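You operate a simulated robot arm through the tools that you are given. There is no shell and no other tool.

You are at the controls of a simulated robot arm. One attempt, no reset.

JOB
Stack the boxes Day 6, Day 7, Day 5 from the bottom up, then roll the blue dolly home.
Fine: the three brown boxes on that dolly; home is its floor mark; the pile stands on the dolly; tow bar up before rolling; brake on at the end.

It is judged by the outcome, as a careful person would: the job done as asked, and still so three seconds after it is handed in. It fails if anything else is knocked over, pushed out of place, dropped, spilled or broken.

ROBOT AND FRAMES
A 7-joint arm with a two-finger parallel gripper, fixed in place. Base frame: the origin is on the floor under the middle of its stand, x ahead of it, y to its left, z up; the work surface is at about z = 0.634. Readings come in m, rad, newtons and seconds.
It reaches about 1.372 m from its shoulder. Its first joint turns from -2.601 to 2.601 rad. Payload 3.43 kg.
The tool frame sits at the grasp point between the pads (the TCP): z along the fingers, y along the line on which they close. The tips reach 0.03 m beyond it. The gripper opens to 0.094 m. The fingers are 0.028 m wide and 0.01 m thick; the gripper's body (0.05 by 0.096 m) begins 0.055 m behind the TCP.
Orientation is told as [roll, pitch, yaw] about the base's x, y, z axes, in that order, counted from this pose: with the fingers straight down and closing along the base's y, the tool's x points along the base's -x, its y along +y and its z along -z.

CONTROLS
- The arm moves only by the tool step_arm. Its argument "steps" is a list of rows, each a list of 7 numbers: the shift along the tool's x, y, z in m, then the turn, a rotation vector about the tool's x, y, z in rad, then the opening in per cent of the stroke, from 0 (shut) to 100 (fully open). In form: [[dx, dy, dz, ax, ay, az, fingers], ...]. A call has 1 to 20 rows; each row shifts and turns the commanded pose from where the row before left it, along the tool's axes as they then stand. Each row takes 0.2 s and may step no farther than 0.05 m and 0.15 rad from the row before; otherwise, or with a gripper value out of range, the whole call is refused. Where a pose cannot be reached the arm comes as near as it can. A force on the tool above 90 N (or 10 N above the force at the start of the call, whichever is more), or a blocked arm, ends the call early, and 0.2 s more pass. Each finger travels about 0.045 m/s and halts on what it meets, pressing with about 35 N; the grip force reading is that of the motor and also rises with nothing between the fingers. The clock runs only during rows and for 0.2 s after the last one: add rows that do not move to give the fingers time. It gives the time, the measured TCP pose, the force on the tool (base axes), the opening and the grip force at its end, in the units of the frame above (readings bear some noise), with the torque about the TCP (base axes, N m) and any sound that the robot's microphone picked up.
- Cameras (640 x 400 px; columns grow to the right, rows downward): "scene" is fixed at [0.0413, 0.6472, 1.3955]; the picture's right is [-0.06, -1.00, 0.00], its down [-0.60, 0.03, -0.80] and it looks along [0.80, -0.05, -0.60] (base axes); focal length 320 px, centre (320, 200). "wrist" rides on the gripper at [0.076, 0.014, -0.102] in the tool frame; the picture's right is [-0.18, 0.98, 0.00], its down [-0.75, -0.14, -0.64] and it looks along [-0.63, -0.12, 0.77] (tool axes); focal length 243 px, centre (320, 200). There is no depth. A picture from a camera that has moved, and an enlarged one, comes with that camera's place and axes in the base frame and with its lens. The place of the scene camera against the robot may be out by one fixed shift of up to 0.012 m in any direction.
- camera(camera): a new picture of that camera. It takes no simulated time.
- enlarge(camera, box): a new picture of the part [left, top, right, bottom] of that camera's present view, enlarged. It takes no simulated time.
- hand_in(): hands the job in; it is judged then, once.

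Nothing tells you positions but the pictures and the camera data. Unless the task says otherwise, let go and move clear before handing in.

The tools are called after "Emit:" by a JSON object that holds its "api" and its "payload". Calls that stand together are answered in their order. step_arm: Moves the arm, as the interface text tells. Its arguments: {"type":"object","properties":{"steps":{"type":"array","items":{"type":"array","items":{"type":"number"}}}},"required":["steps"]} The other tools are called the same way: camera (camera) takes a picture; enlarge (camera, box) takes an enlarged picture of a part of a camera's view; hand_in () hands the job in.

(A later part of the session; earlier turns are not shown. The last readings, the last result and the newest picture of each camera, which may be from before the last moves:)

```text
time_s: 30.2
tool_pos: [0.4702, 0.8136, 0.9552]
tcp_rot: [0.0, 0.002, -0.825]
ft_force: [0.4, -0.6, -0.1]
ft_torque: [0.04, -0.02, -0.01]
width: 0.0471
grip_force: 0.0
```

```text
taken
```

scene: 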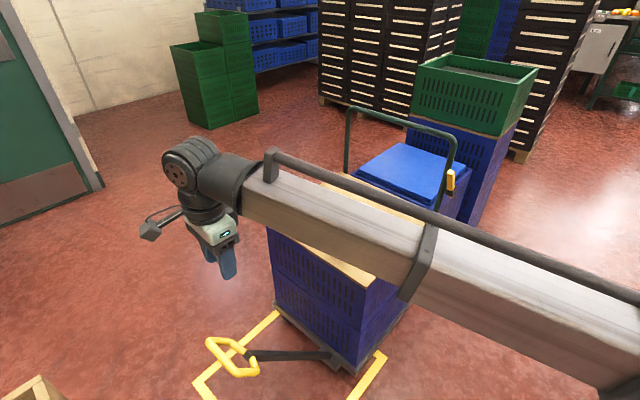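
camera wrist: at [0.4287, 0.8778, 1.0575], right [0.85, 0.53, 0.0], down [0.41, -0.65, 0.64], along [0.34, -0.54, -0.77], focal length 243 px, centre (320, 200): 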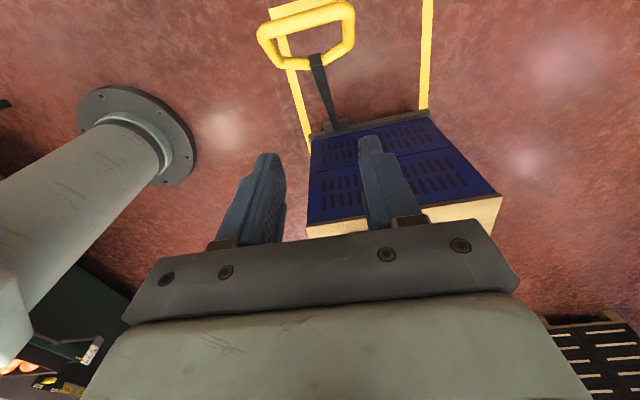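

The tow bar's yellow handle is now visible, clearly raised off the floor at a slant. I'll enlarge to measure it.

Emit:
{"api": "enlarge", "payload": {"camera": "wrist", "box": [220, 0, 480, 160]}}

Emit:
{"api": "enlarge", "payload": {"camera": "scene", "box": [180, 290, 400, 400]}}

```text
2.46 times, centred on (350, 80) of wrist
camera zoom: at [0.4287, 0.8778, 1.0575], right [0.85, 0.53, 0.0], down [0.41, -0.65, 0.64], along [0.34, -0.54, -0.77], focal length 597 px, centre (246, 495)
```

zoom: 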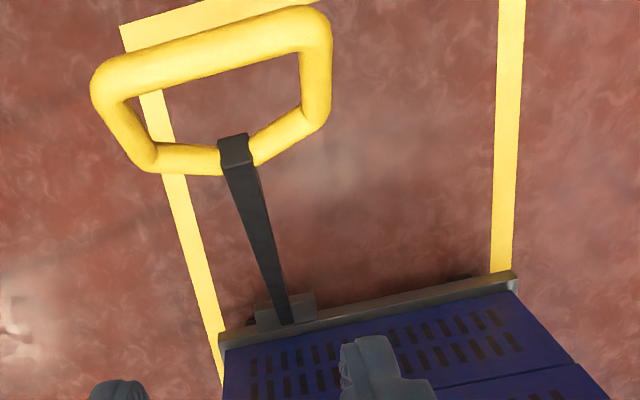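

```text
2.91 times, centred on (290, 345) of scene
camera zoom: at [0.0413, 0.6472, 1.3955], right [-0.06, -1.0, 0.0], down [-0.6, 0.03, -0.8], along [0.8, -0.05, -0.6], focal length 930 px, centre (407, -222)
```

zoom: 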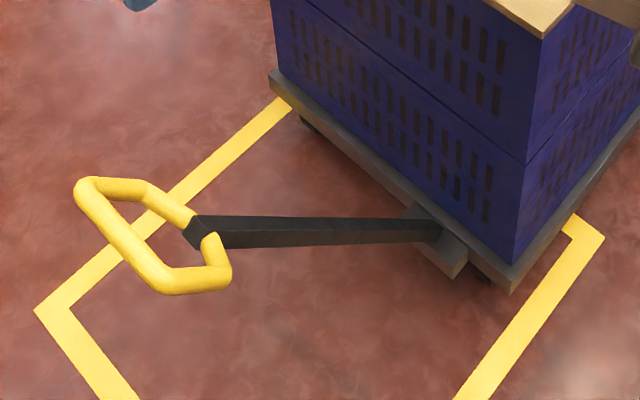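

The handle's junction triangulates to about (0.467,0.804,0.60), the hinge to (0.70,0.571,0.11), so the bar leans out ~34° from vertical along the roll direction. Before touching it, I'll look at the brake lever and the rear of the dolly.

Emit:
{"api": "enlarge", "payload": {"camera": "scene", "box": [420, 150, 480, 210]}}

Emit:
{"api": "enlarge", "payload": {"camera": "scene", "box": [330, 90, 500, 200]}}

```text
6.67 times, centred on (450, 180) of scene
camera zoom: at [0.0413, 0.6472, 1.3955], right [-0.06, -1.0, 0.0], down [-0.6, 0.03, -0.8], along [0.8, -0.05, -0.6], focal length 2130 px, centre (-547, 333)
```

zoom: 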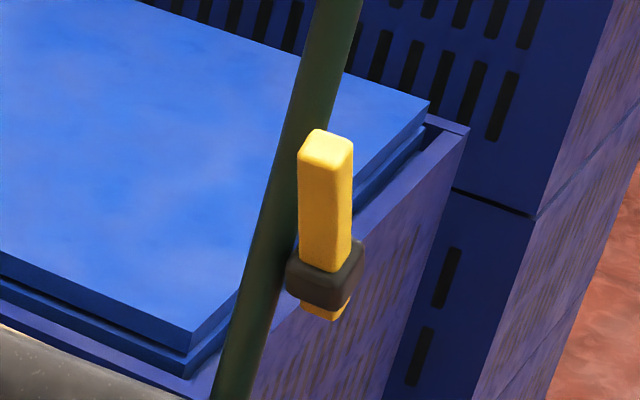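

```text
3.64 times, centred on (415, 145) of scene
camera zoom: at [0.0413, 0.6472, 1.3955], right [-0.06, -1.0, 0.0], down [-0.6, 0.03, -0.8], along [0.8, -0.05, -0.6], focal length 1162 px, centre (-26, 400)
```

zoom: 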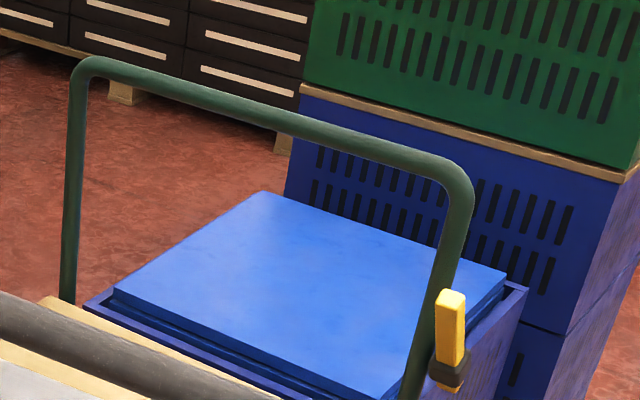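

The brake lever is a yellow bar pivoting on the right upright, near (0.96,0.13,0.75), leaning up and toward the tow-bar side. Before touching anything that could move the dolly, I'll go and look at it closely.

Emit:
{"api": "step_arm", "payload": {"steps": [[-0.03, -0.0095, -0.003, 0, 0, 0, 50], [-0.0462, -0.0146, -0.003, 0, 0, 0, 50], [-0.0462, -0.0146, -0.003, 0, 0, 0, 50], [-0.0462, -0.0146, -0.003, 0, 0, 0, 50], [-0.0462, -0.0146, -0.003, 0, 0, 0, 50], [-0.0462, -0.0146, -0.003, 0, 0, 0, 50], [-0.0462, -0.0146, -0.003, 0, 0, 0, 50], [-0.0462, -0.0146, -0.003, 0, 0, 0, 50], [-0.0462, -0.0146, -0.003, 0, 0, 0, 50], [-0.0462, -0.0146, -0.003, 0, 0, 0, 50], [-0.0462, -0.0146, -0.003, 0, 0, 0, 50], [-0.0462, -0.0146, -0.003, 0, 0, 0, 50], [-0.0462, -0.0146, -0.003, 0, 0, 0, 50], [-0.0462, -0.0146, -0.003, 0, 0, 0, 50], [-0.0462, -0.0146, -0.003, 0, 0, 0, 50], [-0.0462, -0.0146, -0.003, 0, 0, 0, 50], [-0.0462, -0.0146, -0.003, 0, 0, 0, 50], [0, 0, 0, 0, 0, 0, 50]]}}

Emit:
{"api": "step_arm", "payload": {"steps": [[0, 0, 0, 0, 0, -0.14, 50], [0, 0, 0, 0, 0, -0.14, 50], [0, 0, 0, 0, 0, -0.14, 50], [0, 0, 0, 0, 0, -0.14, 50], [0, 0, 0, 0, 0, -0.14, 50], [0, 0, 0, 0, 0, -0.14, 50], [0, 0, 0, 0, 0, -0.14, 50], [0, 0, 0, 0, 0, -0.14, 50], [0, 0, 0, 0, 0, -0.14, 50], [0, 0, 0, 0, 0, -0.14, 50], [0, 0, 0, 0, 0, -0.14, 50], [0, 0, 0, 0, 0, -0.07, 50], [0, 0, 0, 0, 0, 0, 50]]}}

Emit:
{"api": "camera", "payload": {"camera": "wrist"}}

Emit:
{"api": "camera", "payload": {"camera": "scene"}}

```text
time_s: 34.0
tool_pos: [0.8152, 0.0812, 1.0086]
tcp_rot: [-0.001, 0.002, -0.823]
ft_force: [-0.3, -0.9, 0.3]
ft_torque: [-0.03, -0.01, 0.03]
width: 0.0466
grip_force: 0.1
```

```text
time_s: 36.8
tool_pos: [0.8152, 0.0794, 1.0075]
tcp_rot: [0.001, 0.0, 0.786]
ft_force: [0.0, -0.3, 0.5]
ft_torque: [0.03, -0.04, 0.02]
width: 0.0471
grip_force: 0.0
```

```text
taken
camera wrist: at [0.7509, 0.0349, 1.1094], right [-0.57, 0.82, 0.0], down [0.63, 0.43, 0.64], along [0.53, 0.36, -0.77], focal length 243 px, centre (320, 200)
```

wrist: 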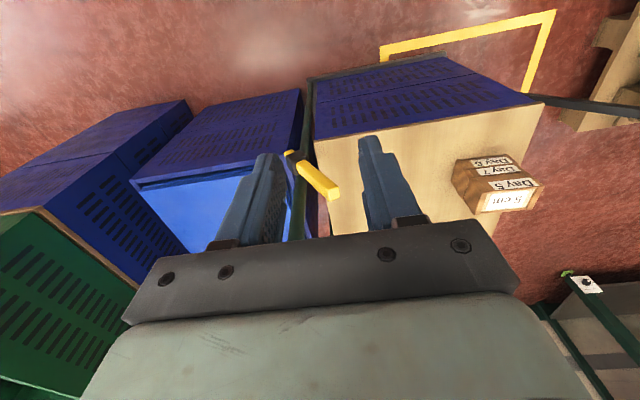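

```text
taken
```

scene: 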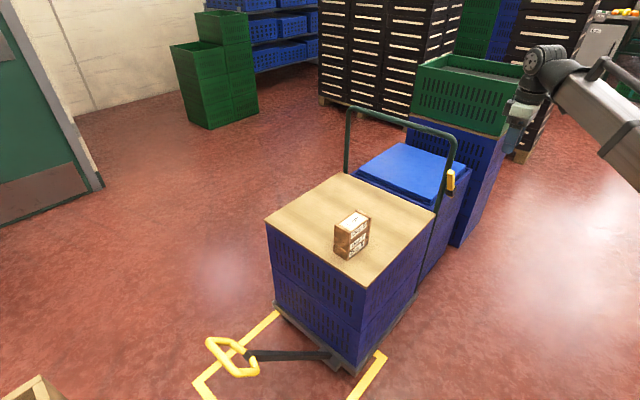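

I have a clear view of the dolly's right side with the brake lever, and the mark's corner. I'll enlarge both.

Emit:
{"api": "enlarge", "payload": {"camera": "wrist", "box": [250, 120, 370, 240]}}

Emit:
{"api": "enlarge", "payload": {"camera": "wrist", "box": [270, 0, 640, 230]}}

```text
3.33 times, centred on (310, 180) of wrist
camera zoom: at [0.7509, 0.0349, 1.1094], right [-0.57, 0.82, 0.0], down [0.63, 0.43, 0.64], along [0.53, 0.36, -0.77], focal length 809 px, centre (353, 267)
```

zoom: 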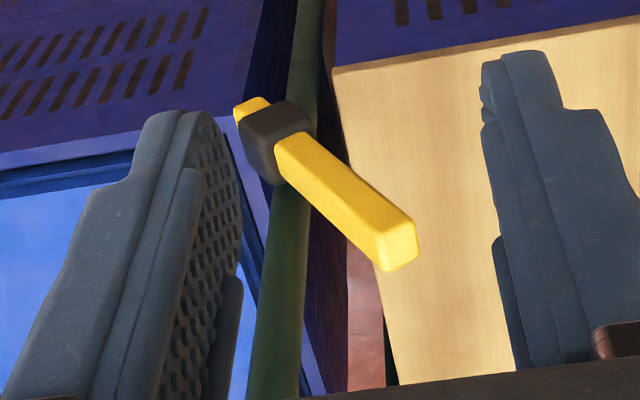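

```text
1.73 times, centred on (455, 115) of wrist
camera zoom: at [0.7509, 0.0349, 1.1094], right [-0.57, 0.82, 0.0], down [0.63, 0.43, 0.64], along [0.53, 0.36, -0.77], focal length 420 px, centre (86, 347)
```

zoom: 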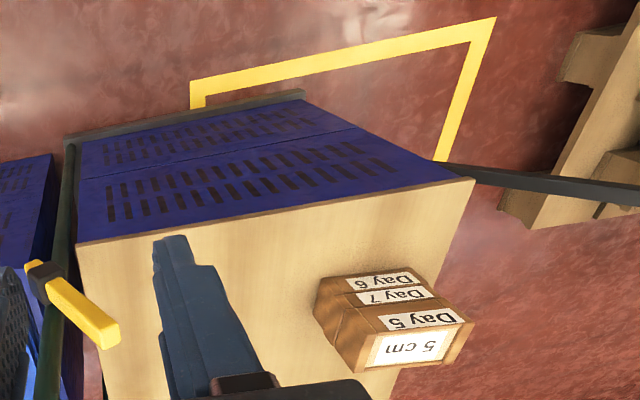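

The lever leans about 30° toward the tow-bar side, and the mark's corners put home about 0.356 m along the tow-bar direction, straight ahead of the dolly. Next I go over to the tow-bar handle for a close measurement.

Emit:
{"api": "step_arm", "payload": {"steps": [[-0.004, 0.03, 0, 0, 0, 0, 60], [-0.0071, 0.0475, 0.005, 0, 0, 0, 80], [-0.0071, 0.0475, 0.005, 0, 0, 0, 100], [-0.0071, 0.0475, 0.005, 0, 0, 0, 100], [-0.0071, 0.0475, 0.007, 0, 0, 0, 100], [-0.0071, 0.0475, 0.007, 0, 0, 0, 100], [-0.0071, 0.0475, 0.007, 0, 0, 0, 100], [-0.0071, 0.0475, 0.007, 0, 0, 0, 100], [-0.0071, 0.0475, 0.007, 0, 0, 0, 100], [-0.0071, 0.0475, 0.007, 0, 0, 0, 100], [-0.0071, 0.0475, 0.007, 0, 0, 0, 100], [-0.0071, 0.0475, 0.007, 0, 0, 0, 100], [-0.0071, 0.0475, 0.007, 0, 0, 0, 100], [-0.0071, 0.0475, 0.007, 0, 0, 0, 100], [-0.0071, 0.0475, 0.007, 0, 0, 0, 100], [-0.0071, 0.0475, 0.007, 0, 0, 0, 100], [-0.0071, 0.0475, 0.007, 0, 0, 0, 100], [-0.0071, 0.0475, 0.007, 0, 0, 0, 100], [-0.0071, 0.0109, 0.007, 0, 0, 0, 100], [0, 0, 0, 0, 0, 0, 100]]}}

Emit:
{"api": "camera", "payload": {"camera": "wrist"}}

Emit:
{"api": "camera", "payload": {"camera": "scene"}}

```text
time_s: 41.0
tool_pos: [0.3089, 0.7717, 0.8869]
tcp_rot: [-0.001, 0.0, 0.785]
ft_force: [0.4, 0.4, -0.7]
ft_torque: [0.02, -0.02, -0.02]
width: 0.094
grip_force: 0.0
```

```text
taken
camera wrist: at [0.2452, 0.7272, 0.9898], right [-0.56, 0.83, 0.0], down [0.63, 0.43, 0.64], along [0.53, 0.36, -0.77], focal length 243 px, centre (320, 200)
```

wrist: 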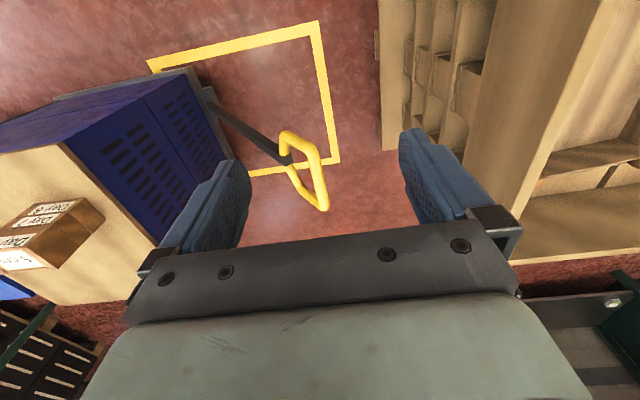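

```text
taken
```

scene: 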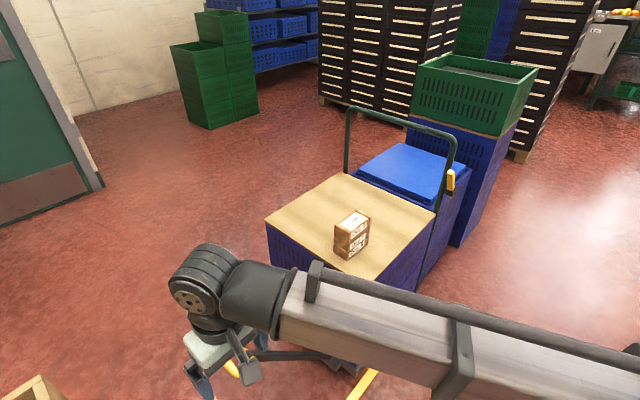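

The handle is in view, and there is a wooden rack beyond the mark that I must keep clear of. I'll enlarge both.

Emit:
{"api": "enlarge", "payload": {"camera": "wrist", "box": [190, 80, 400, 230]}}

Emit:
{"api": "enlarge", "payload": {"camera": "wrist", "box": [340, 0, 640, 280]}}

Emit:
{"api": "enlarge", "payload": {"camera": "scene", "box": [0, 330, 120, 400]}}

```text
2.67 times, centred on (295, 155) of wrist
camera zoom: at [0.2452, 0.7272, 0.9898], right [-0.56, 0.83, 0.0], down [0.63, 0.43, 0.64], along [0.53, 0.36, -0.77], focal length 647 px, centre (387, 320)
```

zoom: 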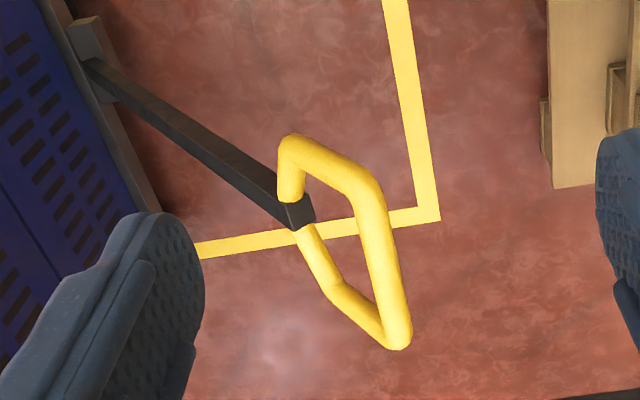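

```text
1.43 times, centred on (490, 140) of wrist
camera zoom: at [0.2452, 0.7272, 0.9898], right [-0.56, 0.83, 0.0], down [0.63, 0.43, 0.64], along [0.53, 0.36, -0.77], focal length 347 px, centre (77, 286)
```

zoom: 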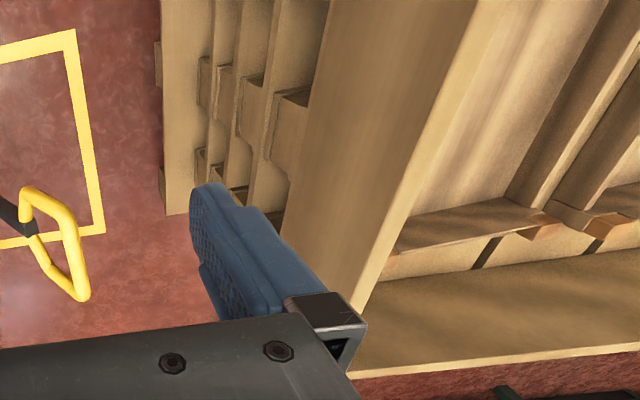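

```text
5.33 times, centred on (60, 365) of scene
camera zoom: at [0.0413, 0.6472, 1.3955], right [-0.06, -1.0, 0.0], down [-0.6, 0.03, -0.8], along [0.8, -0.05, -0.6], focal length 1704 px, centre (1707, -680)
```

zoom: 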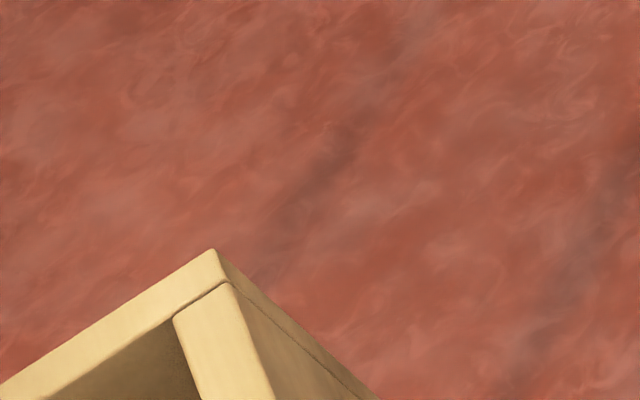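

The tow-bar tube is at about (0.4225,0.851,0.705), its hinge is at the deck front, and it leans 33.6° out. I'll come over the handle tilted to match the bar, then check.

Emit:
{"api": "step_arm", "payload": {"steps": [[-0.034, 0.0105, 0, 0, 0, 0, 100], [-0.034, 0.0105, 0, 0, 0, 0, 100], [-0.034, 0.0105, 0, 0, 0, 0, 100], [-0.034, 0.0105, 0, 0, 0, 0, 100], [0, 0, 0, 0.1, 0, 0, 100], [0, 0, 0, 0.12, 0, 0, 100], [0, 0, 0, 0.12, 0, 0, 100], [0, 0, 0, 0.12, 0, 0, 100], [0, 0, 0, 0.12, 0, 0, 100], [0, 0, 0, 0, 0, 0, 100]]}}

Emit:
{"api": "camera", "payload": {"camera": "wrist"}}

Emit:
{"api": "camera", "payload": {"camera": "scene"}}

```text
time_s: 43.2
tool_pos: [0.3741, 0.8987, 0.8863]
tcp_rot: [-0.582, 0.0, 0.786]
ft_force: [-0.1, 1.1, -0.2]
ft_torque: [0.0, 0.0, 0.02]
width: 0.0939
grip_force: 0.0
```

```text
taken
camera wrist: at [0.2717, 0.8926, 0.9648], right [-0.45, 0.71, -0.54], down [0.37, 0.7, 0.61], along [0.81, 0.08, -0.58], focal length 243 px, centre (320, 200)
```

wrist: 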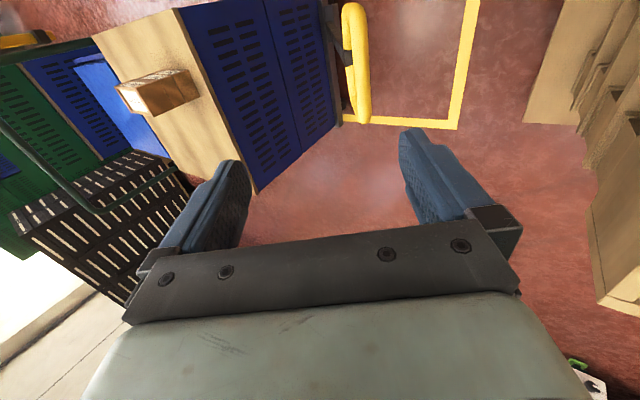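

```text
taken
```

scene: 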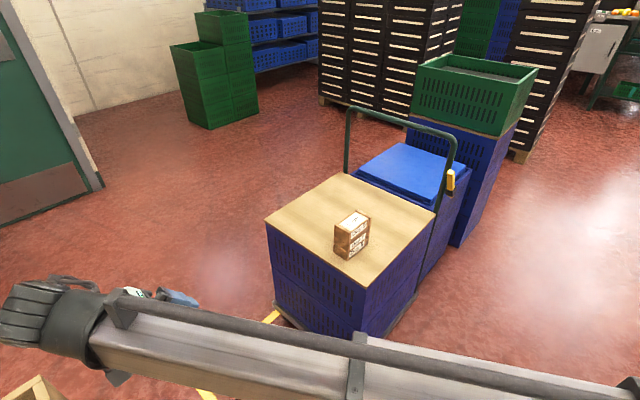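

Emit:
{"api": "enlarge", "payload": {"camera": "wrist", "box": [300, 0, 420, 140]}}

```text
2.86 times, centred on (360, 70) of wrist
camera zoom: at [0.2717, 0.8926, 0.9648], right [-0.45, 0.71, -0.54], down [0.37, 0.7, 0.61], along [0.81, 0.08, -0.58], focal length 693 px, centre (206, 571)
```

zoom: 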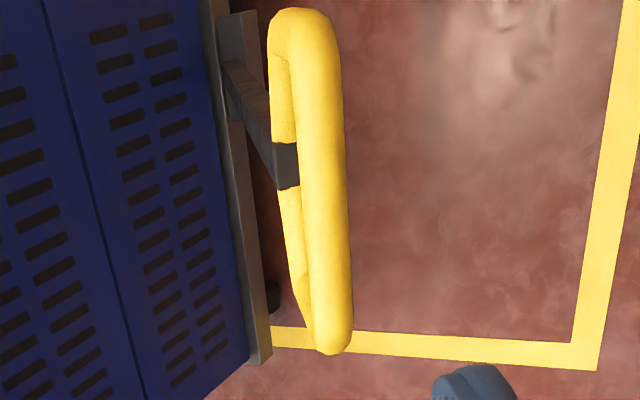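

The view looks straight down the bar: the handle tube is 4.6 cm to one side and about 19 cm ahead. I'll line up with it and approach part way.

Emit:
{"api": "step_arm", "payload": {"steps": [[0.004, 0.023, 0, 0, 0, 0, 100], [0.004, 0.023, 0, 0, 0, 0, 100], [0, 0, 0.03, 0, 0, 0, 100], [0, 0, 0.035, 0, 0, 0, 100], [0, 0, 0.035, 0, 0, 0, 100], [0, 0, 0, 0, 0, 0, 100]]}}

Emit:
{"api": "camera", "payload": {"camera": "wrist"}}

Emit:
{"api": "camera", "payload": {"camera": "scene"}}

```text
time_s: 44.6
tool_pos: [0.3806, 0.8776, 0.7769]
tcp_rot: [-0.579, -0.001, 0.785]
ft_force: [-0.5, -0.3, -0.3]
ft_torque: [0.03, 0.02, 0.02]
width: 0.0938
grip_force: 0.1
```

```text
taken
camera wrist: at [0.2785, 0.8714, 0.8549], right [-0.45, 0.71, -0.54], down [0.37, 0.7, 0.61], along [0.81, 0.08, -0.58], focal length 243 px, centre (320, 200)
```

wrist: 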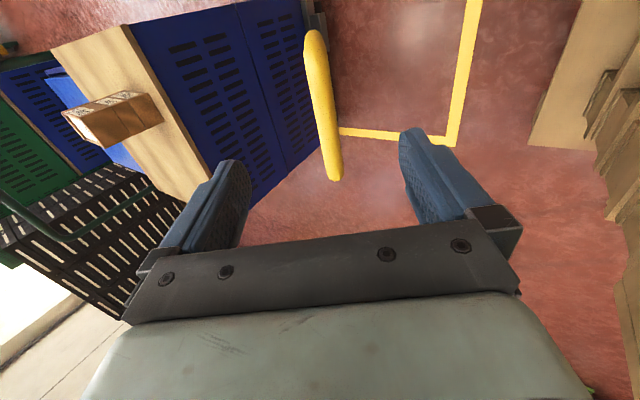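

```text
taken
```

scene: 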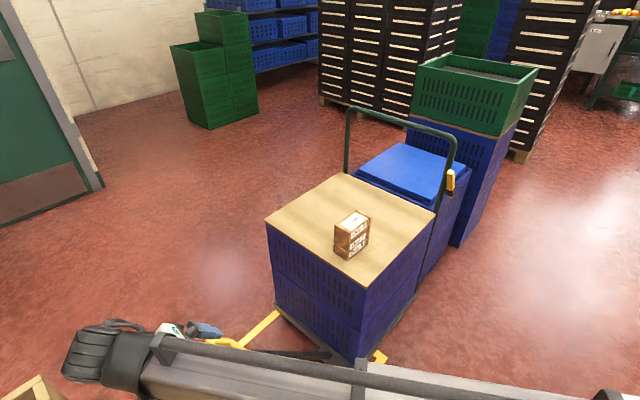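

The handle tube is now nearly centred between the fingers. I'll fine-tune and advance more.

Emit:
{"api": "step_arm", "payload": {"steps": [[0.003, 0.004, 0.03, 0, 0, 0, 100], [0, 0, 0.03, 0, 0, 0, 100], [0, 0, 0, 0, 0, 0, 100]]}}

Emit:
{"api": "camera", "payload": {"camera": "wrist"}}

Emit:
{"api": "enlarge", "payload": {"camera": "scene", "box": [140, 300, 300, 400]}}

```text
time_s: 45.4
tool_pos: [0.4016, 0.8554, 0.7266]
tcp_rot: [-0.58, 0.001, 0.784]
ft_force: [0.3, 0.1, -0.1]
ft_torque: [0.01, -0.01, -0.03]
width: 0.0941
grip_force: 0.0
```

```text
taken
camera wrist: at [0.2987, 0.8492, 0.8043], right [-0.45, 0.71, -0.54], down [0.37, 0.7, 0.61], along [0.81, 0.08, -0.58], focal length 243 px, centre (320, 200)
```

wrist: 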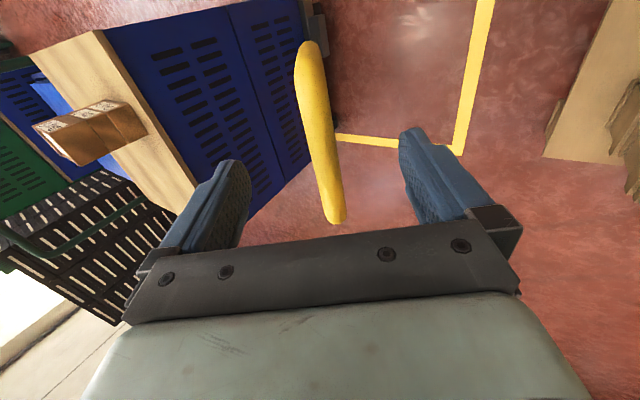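

```text
4.00 times, centred on (220, 350) of scene
camera zoom: at [0.0413, 0.6472, 1.3955], right [-0.06, -1.0, 0.0], down [-0.6, 0.03, -0.8], along [0.8, -0.05, -0.6], focal length 1278 px, centre (720, -400)
```

zoom: 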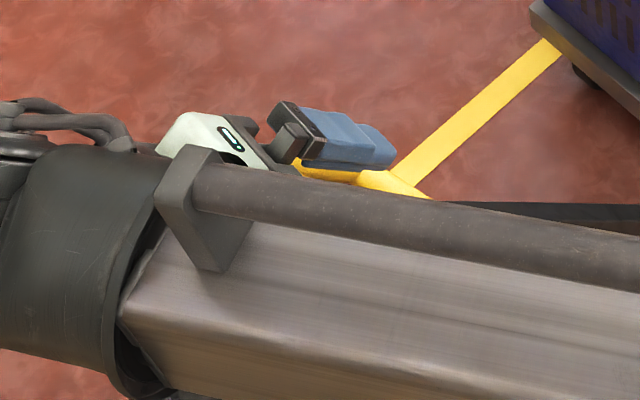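

The tube is about 3 cm ahead and 5 mm off centre. I'll correct, advance onto it, and close the fingers.

Emit:
{"api": "step_arm", "payload": {"steps": [[0.004, 0.005, 0, 0, 0, 0, 100], [0, 0, 0.015, 0, 0, 0, 100], [0, 0, 0.014, 0, 0, 0, 100], [0, 0, 0, 0, 0, 0, 60]]}}

Emit:
{"api": "camera", "payload": {"camera": "wrist"}}

```text
time_s: 46.4
tool_pos: [0.4066, 0.8462, 0.7]
tcp_rot: [-0.58, 0.0, 0.785]
ft_force: [-1.0, 0.3, -0.1]
ft_torque: [0.0, 0.01, 0.02]
width: 0.0593
grip_force: 0.1
```

```text
taken
camera wrist: at [0.3035, 0.8387, 0.7772], right [-0.45, 0.71, -0.54], down [0.37, 0.7, 0.61], along [0.81, 0.08, -0.58], focal length 243 px, centre (320, 200)
```

wrist: 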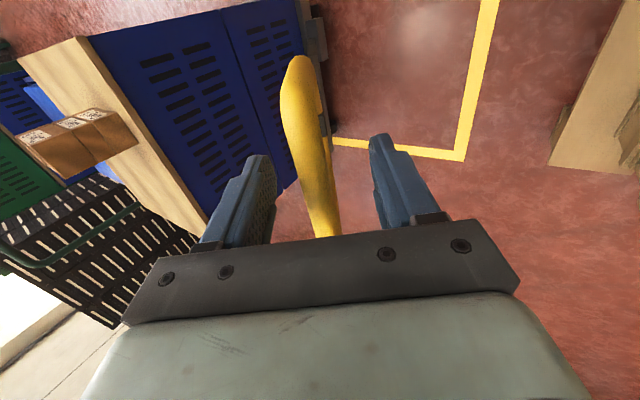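

The tube sits between the fingers. I'll close on it.

Emit:
{"api": "step_arm", "payload": {"steps": [[0, 0, 0, 0, 0, 0, 40], [0, 0, 0, 0, 0, 0, 20], [0, 0, 0, 0, 0, 0, 0], [0, 0, 0, 0, 0, 0, 0]]}}

Emit:
{"api": "camera", "payload": {"camera": "wrist"}}

Emit:
{"api": "camera", "payload": {"camera": "scene"}}

```text
time_s: 47.4
tool_pos: [0.4087, 0.8442, 0.7007]
tcp_rot: [-0.584, -0.001, 0.784]
ft_force: [17.5, -13.9, 15.8]
ft_torque: [-0.51, -0.11, -0.02]
width: 0.0177
grip_force: 39.6
```

```text
taken
camera wrist: at [0.3051, 0.8373, 0.7787], right [-0.45, 0.71, -0.54], down [0.37, 0.7, 0.61], along [0.82, 0.08, -0.57], focal length 243 px, centre (320, 200)
```

wrist: 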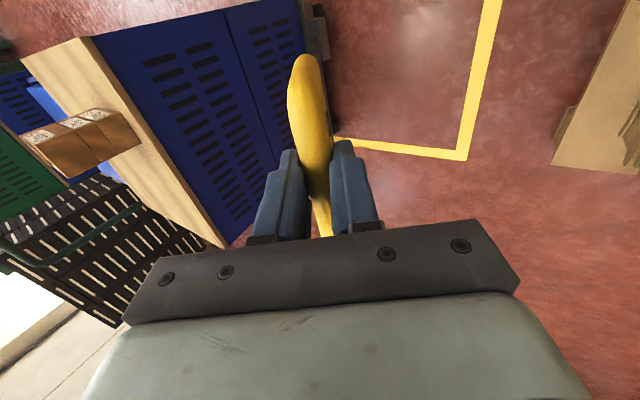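

```text
taken
```

scene: 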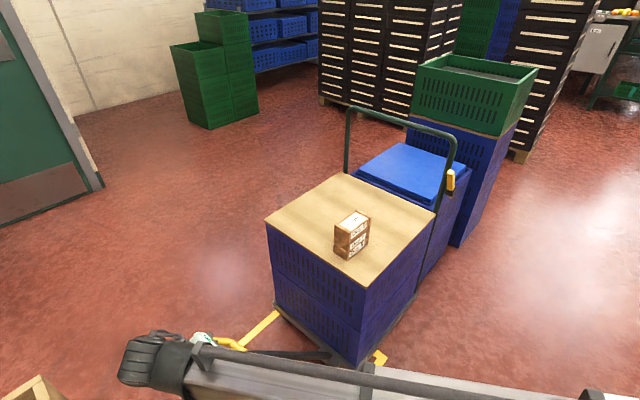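

I have the tow bar by its handle (18 mm tube) and it resists being pushed outward, so it is at its lower stop. I'll swing it gently up about its hinge in a small first arc and check the force and that the dolly stays put.

Emit:
{"api": "step_arm", "payload": {"steps": [[0, -0.008, 0, -0.01, 0, 0, 0], [0, -0.0143, 0, -0.02, 0, 0, 0], [0, -0.0214, 0, -0.03, 0, 0, 0], [0, -0.0214, 0, -0.03, 0, 0, 0], [0, 0, 0, 0, 0, 0, 0]]}}

Emit:
{"api": "camera", "payload": {"camera": "scene"}}

Emit:
{"api": "camera", "payload": {"camera": "wrist"}}

```text
time_s: 48.6
tool_pos: [0.4425, 0.8087, 0.7324]
tcp_rot: [-0.49, 0.001, 0.785]
ft_force: [-9.9, -14.1, -9.3]
ft_torque: [-0.18, 0.28, -0.2]
width: 0.0178
grip_force: 44.6
```

```text
taken
```

scene: 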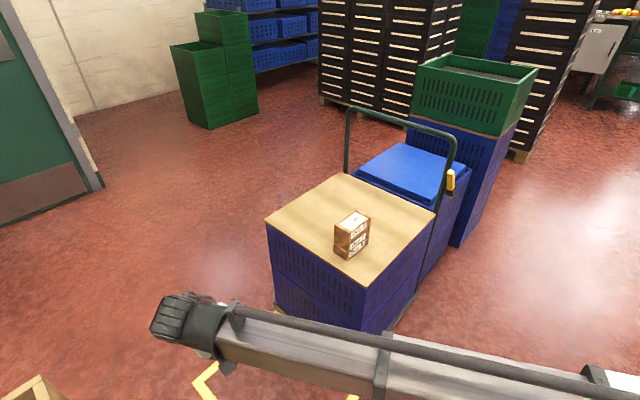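

```text
taken
camera wrist: at [0.3461, 0.7965, 0.8173], right [-0.48, 0.74, -0.46], down [0.41, 0.66, 0.63], along [0.77, 0.12, -0.62], focal length 243 px, centre (320, 200)
```

wrist: 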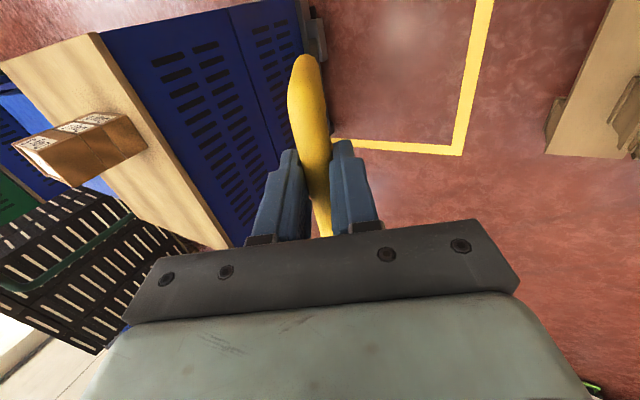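

The bar swings freely (a few newtons), the dolly hasn't moved in the picture, and there is a slight sideways force of about 17 N. I'll continue, easing sideways a little to relieve it.

Emit:
{"api": "step_arm", "payload": {"steps": [[0.0005, -0.0214, -0.0002, -0.03, 0, 0, 0], [0.0005, -0.0214, -0.0002, -0.03, 0, 0, 0], [0.0005, -0.0214, -0.0002, -0.03, 0, 0, 0], [0.0005, -0.0214, -0.0002, -0.03, 0, 0, 0], [0, 0, 0, 0, 0, 0, 0]]}}

Emit:
{"api": "camera", "payload": {"camera": "scene"}}

```text
time_s: 49.8
tool_pos: [0.4977, 0.7544, 0.7719]
tcp_rot: [-0.371, -0.006, 0.787]
ft_force: [9.0, 22.1, 19.3]
ft_torque: [0.66, -0.65, 0.32]
width: 0.0177
grip_force: 45.0
```

```text
taken
```

scene: 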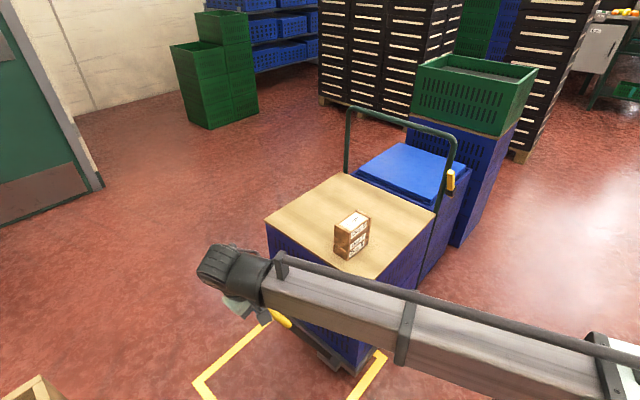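

The swing goes well; small forces show I am pressing about 1 mm inward and sideways. I'll correct for these and continue the arc.

Emit:
{"api": "step_arm", "payload": {"steps": [[-0.001, -0.0214, -0.0016, -0.03, 0, 0, 0], [0, -0.0214, -0.0006, -0.03, 0, 0, 0], [0, -0.0214, -0.0006, -0.03, 0, 0, 0], [0, -0.0214, -0.0006, -0.03, 0, 0, 0], [0, 0, 0, 0, 0, 0, 0]]}}

Emit:
{"api": "camera", "payload": {"camera": "scene"}}

```text
time_s: 51.0
tool_pos: [0.5552, 0.6973, 0.798]
tcp_rot: [-0.248, -0.005, 0.786]
ft_force: [12.1, 18.0, 18.5]
ft_torque: [0.15, -0.06, 0.02]
width: 0.0176
grip_force: 44.6
```

```text
taken
```

scene: 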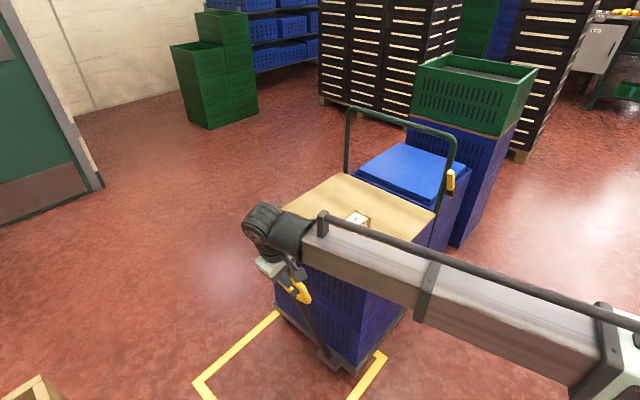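

Still light forces and the dolly is unmoved; the bar is at about 16° from vertical. I continue with further correction.

Emit:
{"api": "step_arm", "payload": {"steps": [[-0.001, -0.0214, -0.0016, -0.03, 0, 0, 0], [-0.0005, -0.0214, -0.0011, -0.03, 0, 0, 0], [-0.0005, -0.0214, -0.0011, -0.03, 0, 0, 0], [0, -0.0214, -0.0011, -0.03, 0, 0, 0], [0, 0, 0, 0, 0, 0, 0]]}}

Emit:
{"api": "camera", "payload": {"camera": "scene"}}

Emit:
{"api": "camera", "payload": {"camera": "wrist"}}

```text
time_s: 52.2
tool_pos: [0.614, 0.6411, 0.821]
tcp_rot: [-0.13, 0.003, 0.787]
ft_force: [-10.2, -16.2, -36.4]
ft_torque: [-0.28, 0.28, -0.1]
width: 0.0181
grip_force: 44.7
```

```text
taken
```

scene: 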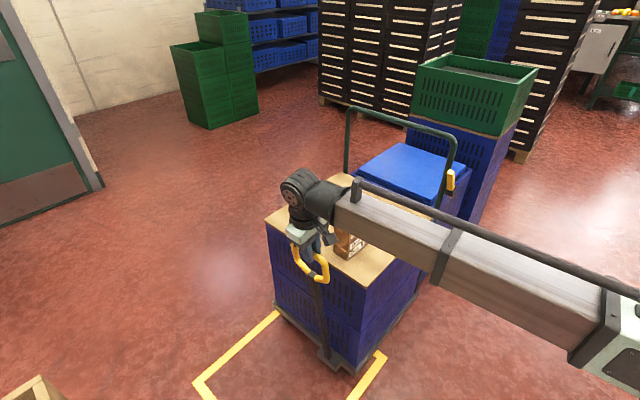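

```text
taken
camera wrist: at [0.5401, 0.6049, 0.9203], right [-0.56, 0.82, -0.13], down [0.58, 0.49, 0.65], along [0.6, 0.29, -0.75], focal length 243 px, centre (320, 200)
```

wrist: 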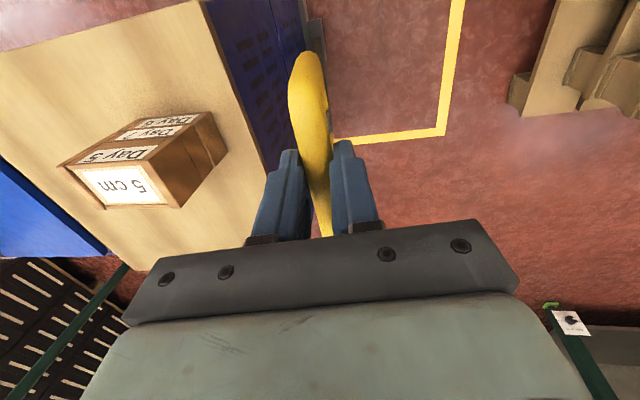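

The bar is about 9° from vertical; I'm now pulling slightly outward (about 36 N), so I'll ease that and continue.

Emit:
{"api": "step_arm", "payload": {"steps": [[0.0009, -0.0214, 0.0015, -0.03, 0, 0, 0], [0, -0.0214, -0.0003, -0.03, 0, 0, 0], [0, -0.0214, -0.0003, -0.03, 0, 0, 0], [0, 0, 0, 0, 0, 0, 0]]}}

Emit:
{"api": "enlarge", "payload": {"camera": "scene", "box": [240, 160, 450, 380]}}

```text
time_s: 53.2
tool_pos: [0.6596, 0.5947, 0.8264]
tcp_rot: [-0.04, 0.0, 0.785]
ft_force: [-6.0, -11.5, -34.6]
ft_torque: [0.29, -0.26, -0.01]
width: 0.0177
grip_force: 44.4
```

```text
1.82 times, centred on (345, 270) of scene
camera zoom: at [0.0413, 0.6472, 1.3955], right [-0.06, -1.0, 0.0], down [-0.6, 0.03, -0.8], along [0.8, -0.05, -0.6], focal length 581 px, centre (274, 73)
```

zoom: 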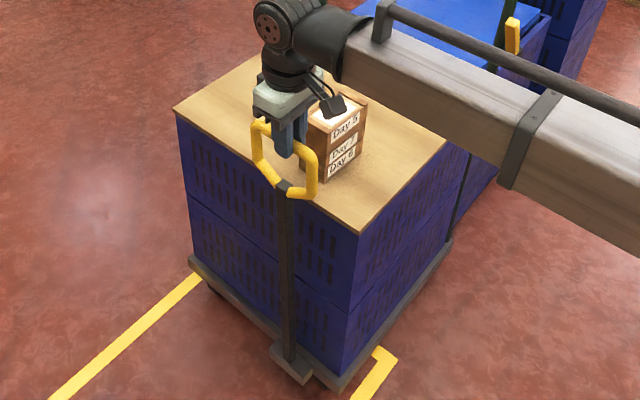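

The bar is almost upright (about 4° left). I'll ease the outward pull and take the last two small steps.

Emit:
{"api": "step_arm", "payload": {"steps": [[0.0005, -0.0214, 0.0017, -0.03, 0, 0, 0], [0, -0.0107, 0, -0.015, 0, 0, 0], [0, 0, 0, 0, 0, 0, 0]]}}

Emit:
{"api": "enlarge", "payload": {"camera": "scene", "box": [240, 160, 450, 380]}}

```text
time_s: 54.0
tool_pos: [0.6815, 0.571, 0.8274]
tcp_rot: [0.007, -0.001, 0.786]
ft_force: [1.7, 7.0, -13.5]
ft_torque: [-0.61, 0.75, -0.09]
width: 0.0175
grip_force: 44.7
```

```text
1.82 times, centred on (345, 270) of scene
camera zoom: at [0.0413, 0.6472, 1.3955], right [-0.06, -1.0, 0.0], down [-0.6, 0.03, -0.8], along [0.8, -0.05, -0.6], focal length 581 px, centre (274, 73)
```

zoom: 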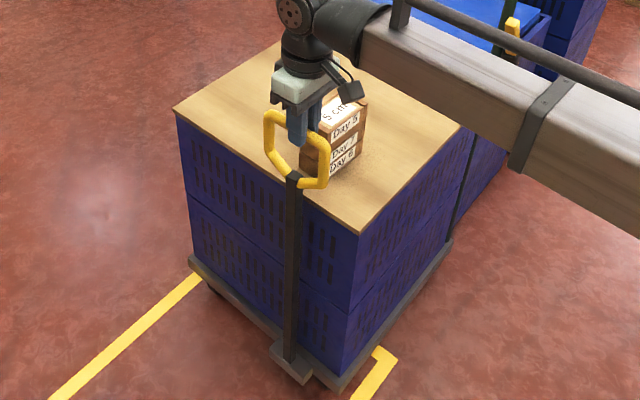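

Emit:
{"api": "step_arm", "payload": {"steps": [[0, -0.0071, 0, -0.01, 0, 0, 0], [0, 0, 0, 0, 0, 0, 0]]}}

Emit:
{"api": "camera", "payload": {"camera": "wrist"}}

```text
time_s: 54.6
tool_pos: [0.6821, 0.5707, 0.8277]
tcp_rot: [0.027, -0.003, 0.79]
ft_force: [-23.5, 46.2, -10.3]
ft_torque: [0.92, 0.0, -0.46]
width: 0.0177
grip_force: 45.4
```

```text
taken
camera wrist: at [0.6201, 0.5235, 0.9303], right [-0.57, 0.82, 0.03], down [0.64, 0.42, 0.64], along [0.52, 0.38, -0.77], focal length 243 px, centre (320, 200)
```

wrist: 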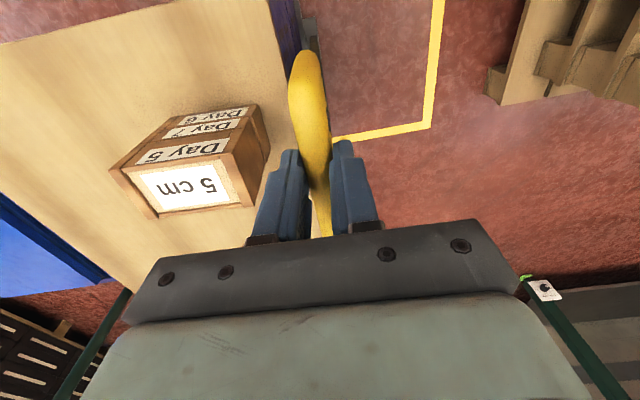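

The bar has met its upright stop (about 49 N, no further motion), so it is fully up; the dolly did not yield to that push either. I'll relax the pressure and open the fingers just a little, keeping them around the tube to see whether the bar stays up.

Emit:
{"api": "step_arm", "payload": {"steps": [[0, 0.0065, 0, 0.015, 0, 0, 0], [0, 0, 0, 0, 0, 0, 0]]}}

Emit:
{"api": "step_arm", "payload": {"steps": [[0, 0, 0, 0, 0, 0, 25], [0, 0, 0, 0, 0, 0, 30], [0, 0, 0, 0, 0, 0, 30], [0, 0, 0, 0, 0, 0, 30], [0, 0, 0, 0, 0, 0, 30]]}}

Emit:
{"api": "camera", "payload": {"camera": "wrist"}}

Emit:
{"api": "enlarge", "payload": {"camera": "scene", "box": [240, 160, 450, 380]}}

```text
time_s: 55.2
tool_pos: [0.6821, 0.5717, 0.8275]
tcp_rot: [0.004, -0.001, 0.787]
ft_force: [2.0, 34.9, 3.5]
ft_torque: [0.23, 0.67, -0.07]
width: 0.0177
grip_force: 44.7
```

```text
time_s: 56.4
tool_pos: [0.681, 0.5704, 0.8273]
tcp_rot: [0.002, 0.0, 0.786]
ft_force: [0.4, -0.1, -0.1]
ft_torque: [0.03, -0.02, 0.03]
width: 0.0283
grip_force: 0.1
```

```text
taken
camera wrist: at [0.6166, 0.5245, 0.9301], right [-0.56, 0.83, 0.0], down [0.63, 0.43, 0.64], along [0.53, 0.36, -0.77], focal length 243 px, centre (320, 200)
```

wrist: 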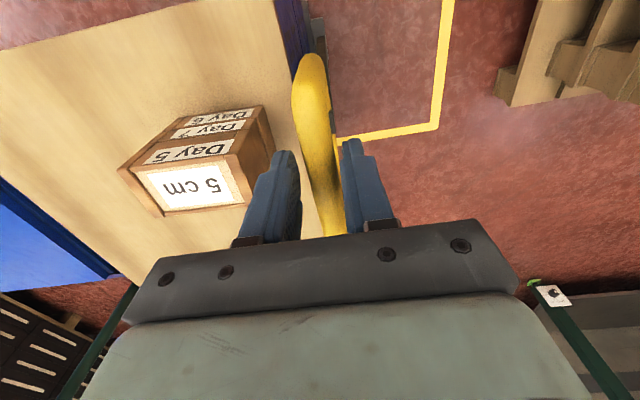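

```text
1.82 times, centred on (345, 270) of scene
camera zoom: at [0.0413, 0.6472, 1.3955], right [-0.06, -1.0, 0.0], down [-0.6, 0.03, -0.8], along [0.8, -0.05, -0.6], focal length 581 px, centre (274, 73)
```

zoom: 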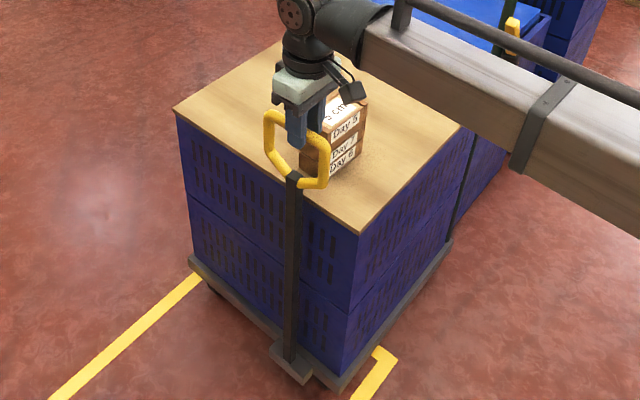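

The bar stays up by itself with no load on the fingers. I'll open a bit more, rise clear, and verify it stays.

Emit:
{"api": "step_arm", "payload": {"steps": [[0, 0, 0, 0, 0, 0, 45], [0, 0, 0, 0, 0, 0, 50], [0, 0, -0.02, 0, 0, 0, 50], [0, 0, -0.03, 0, 0, 0, 50], [0, 0, -0.04, 0, 0, 0, 50], [0, 0, -0.05, 0, 0, 0, 50], [0, 0, -0.05, 0, 0, 0, 50], [0, 0, 0, 0, 0, 0, 50], [0, 0, 0, 0, 0, 0, 50]]}}

Emit:
{"api": "camera", "payload": {"camera": "wrist"}}

Emit:
{"api": "camera", "payload": {"camera": "scene"}}

```text
time_s: 58.4
tool_pos: [0.6873, 0.5709, 1.0201]
tcp_rot: [-0.001, 0.0, 0.785]
ft_force: [-0.9, 0.4, 0.3]
ft_torque: [0.0, 0.0, -0.01]
width: 0.0471
grip_force: 0.2
```

```text
taken
camera wrist: at [0.6223, 0.5262, 1.1226], right [-0.56, 0.83, 0.0], down [0.63, 0.43, 0.64], along [0.53, 0.36, -0.77], focal length 243 px, centre (320, 200)
```

wrist: 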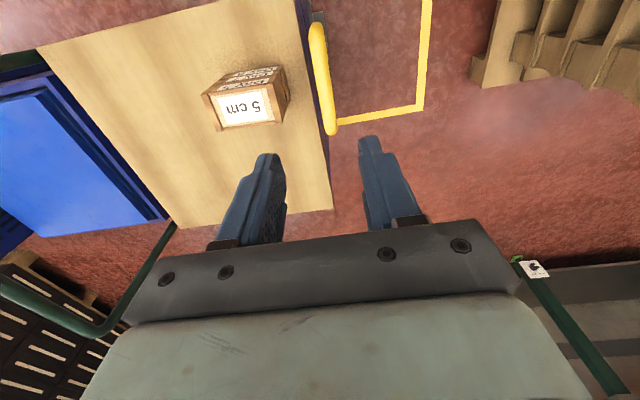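

```text
taken
```

scene: 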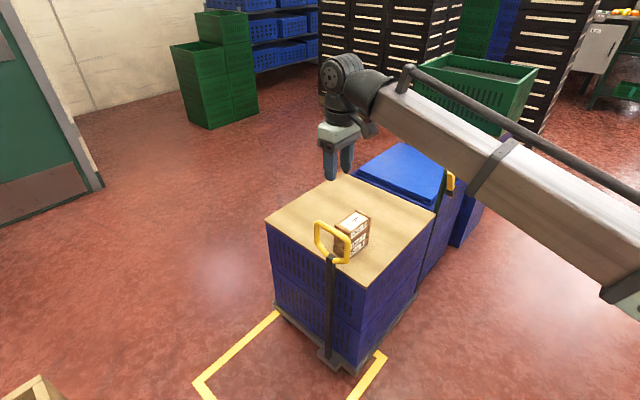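

The tow bar stands upright on its own and the dolly hasn't moved. Let me look at the labelled green post at the edge of the view and at the rear of the dolly before handling the brake.

Emit:
{"api": "enlarge", "payload": {"camera": "wrist", "box": [490, 240, 640, 400]}}

Emit:
{"api": "enlarge", "payload": {"camera": "wrist", "box": [0, 200, 240, 400]}}

Emit:
{"api": "enlarge", "payload": {"camera": "scene", "box": [190, 260, 440, 400]}}

```text
2.50 times, centred on (565, 320) of wrist
camera zoom: at [0.6223, 0.5262, 1.1226], right [-0.56, 0.83, 0.0], down [0.63, 0.43, 0.64], along [0.53, 0.36, -0.77], focal length 606 px, centre (-292, -100)
```

zoom: 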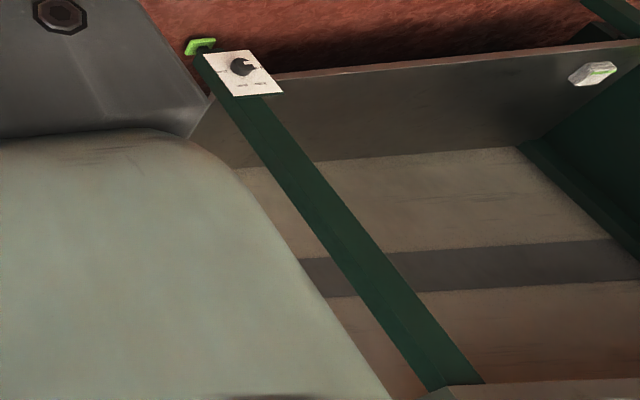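

```text
2.00 times, centred on (120, 300) of wrist
camera zoom: at [0.6223, 0.5262, 1.1226], right [-0.56, 0.83, 0.0], down [0.63, 0.43, 0.64], along [0.53, 0.36, -0.77], focal length 485 px, centre (720, 0)
```

zoom: 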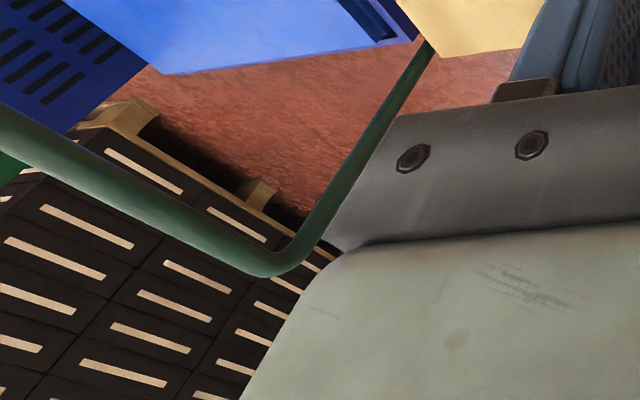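

```text
2.56 times, centred on (315, 330) of scene
camera zoom: at [0.0413, 0.6472, 1.3955], right [-0.06, -1.0, 0.0], down [-0.6, 0.03, -0.8], along [0.8, -0.05, -0.6], focal length 818 px, centre (333, -133)
```

zoom: 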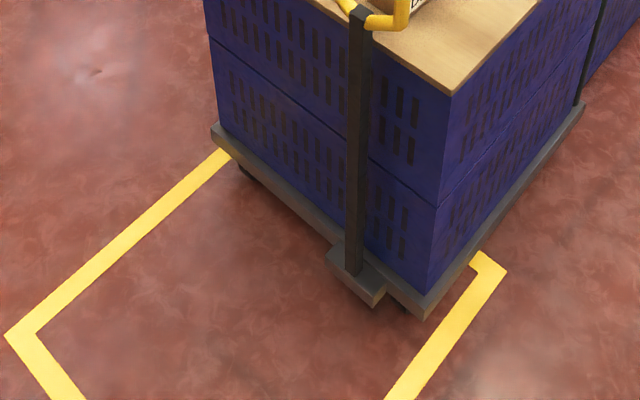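

The push bar's far corner and the floor mark are clear in view. Next I go over the middle of the push bar to measure it and try a gentle pull.

Emit:
{"api": "step_arm", "payload": {"steps": [[-0.006, -0.025, -0.003, 0, 0, 0, 80], [-0.0109, -0.0461, -0.003, 0, 0, 0, 100], [-0.0109, -0.0461, -0.003, 0, 0, 0, 100], [-0.0109, -0.0461, -0.003, 0, 0, 0, 100], [-0.0109, -0.0461, -0.003, 0, 0, 0, 100], [-0.0109, -0.0461, -0.003, 0, 0, 0, 100], [-0.0109, -0.0461, -0.003, 0, 0, 0, 100], [-0.0109, -0.0461, -0.003, 0, 0, 0, 100], [-0.0109, -0.0461, -0.003, 0, 0, 0, 100], [-0.0109, -0.0461, -0.003, 0, 0, 0, 100], [-0.0109, -0.0461, -0.003, 0, 0, 0, 100], [0, 0, 0, 0, 0, 0, 100], [0, 0, 0, 0, 0, 0, 100]]}}

Emit:
{"api": "camera", "payload": {"camera": "wrist"}}

Emit:
{"api": "camera", "payload": {"camera": "scene"}}

```text
time_s: 61.2
tool_pos: [1.1118, 0.3098, 1.0471]
tcp_rot: [0.0, 0.0, 0.785]
ft_force: [-0.2, 0.6, -0.5]
ft_torque: [0.03, 0.0, -0.03]
width: 0.0936
grip_force: 0.2
```

```text
taken
camera wrist: at [1.0485, 0.2651, 1.1504], right [-0.56, 0.83, 0.0], down [0.63, 0.43, 0.64], along [0.53, 0.36, -0.77], focal length 243 px, centre (320, 200)
```

wrist: 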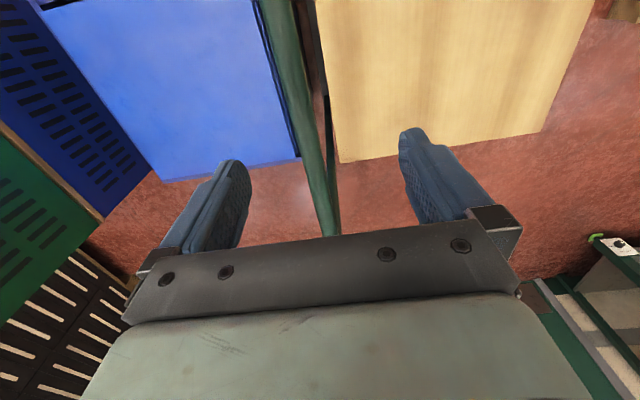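

```text
taken
```

scene: 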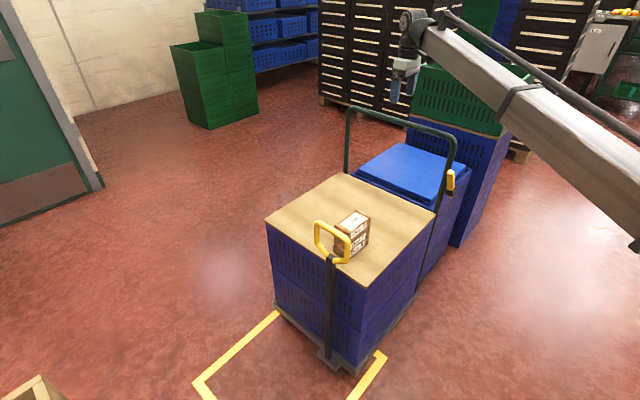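

The bar is reachable; it lies about 1.7 cm to one side, at around z = 0.93. I'll line up and descend to just above it to check.

Emit:
{"api": "step_arm", "payload": {"steps": [[0, -0.0165, 0, 0, 0, 0, 100], [0, 0, 0.03, 0, 0, 0, 100], [0, 0, 0.03, 0, 0, 0, 100], [0, 0, 0, 0, 0, 0, 100]]}}

Emit:
{"api": "camera", "payload": {"camera": "wrist"}}

Emit:
{"api": "enlarge", "payload": {"camera": "scene", "box": [340, 50, 500, 200]}}

```text
time_s: 62.2
tool_pos: [1.1203, 0.295, 0.9903]
tcp_rot: [0.0, 0.0, 0.786]
ft_force: [-0.3, -0.4, 0.0]
ft_torque: [0.0, 0.02, -0.02]
width: 0.094
grip_force: 0.1
```

```text
taken
camera wrist: at [1.055, 0.2502, 1.0931], right [-0.57, 0.82, 0.0], down [0.63, 0.43, 0.64], along [0.53, 0.36, -0.77], focal length 243 px, centre (320, 200)
```

wrist: 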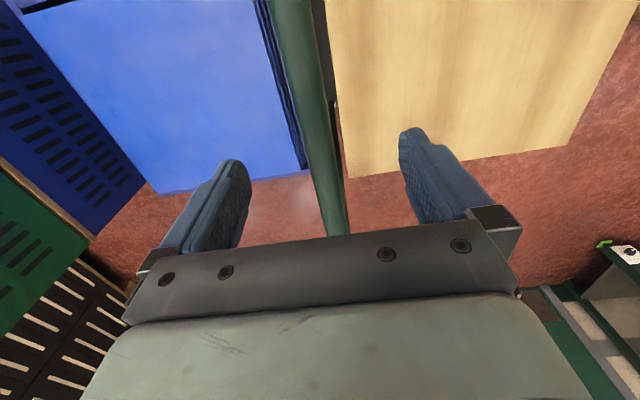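

```text
2.67 times, centred on (420, 125) of scene
camera zoom: at [0.0413, 0.6472, 1.3955], right [-0.06, -1.0, 0.0], down [-0.6, 0.03, -0.8], along [0.8, -0.05, -0.6], focal length 852 px, centre (53, 400)
```

zoom: 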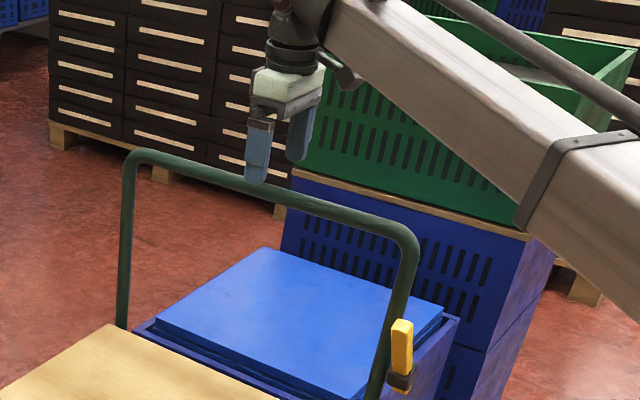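

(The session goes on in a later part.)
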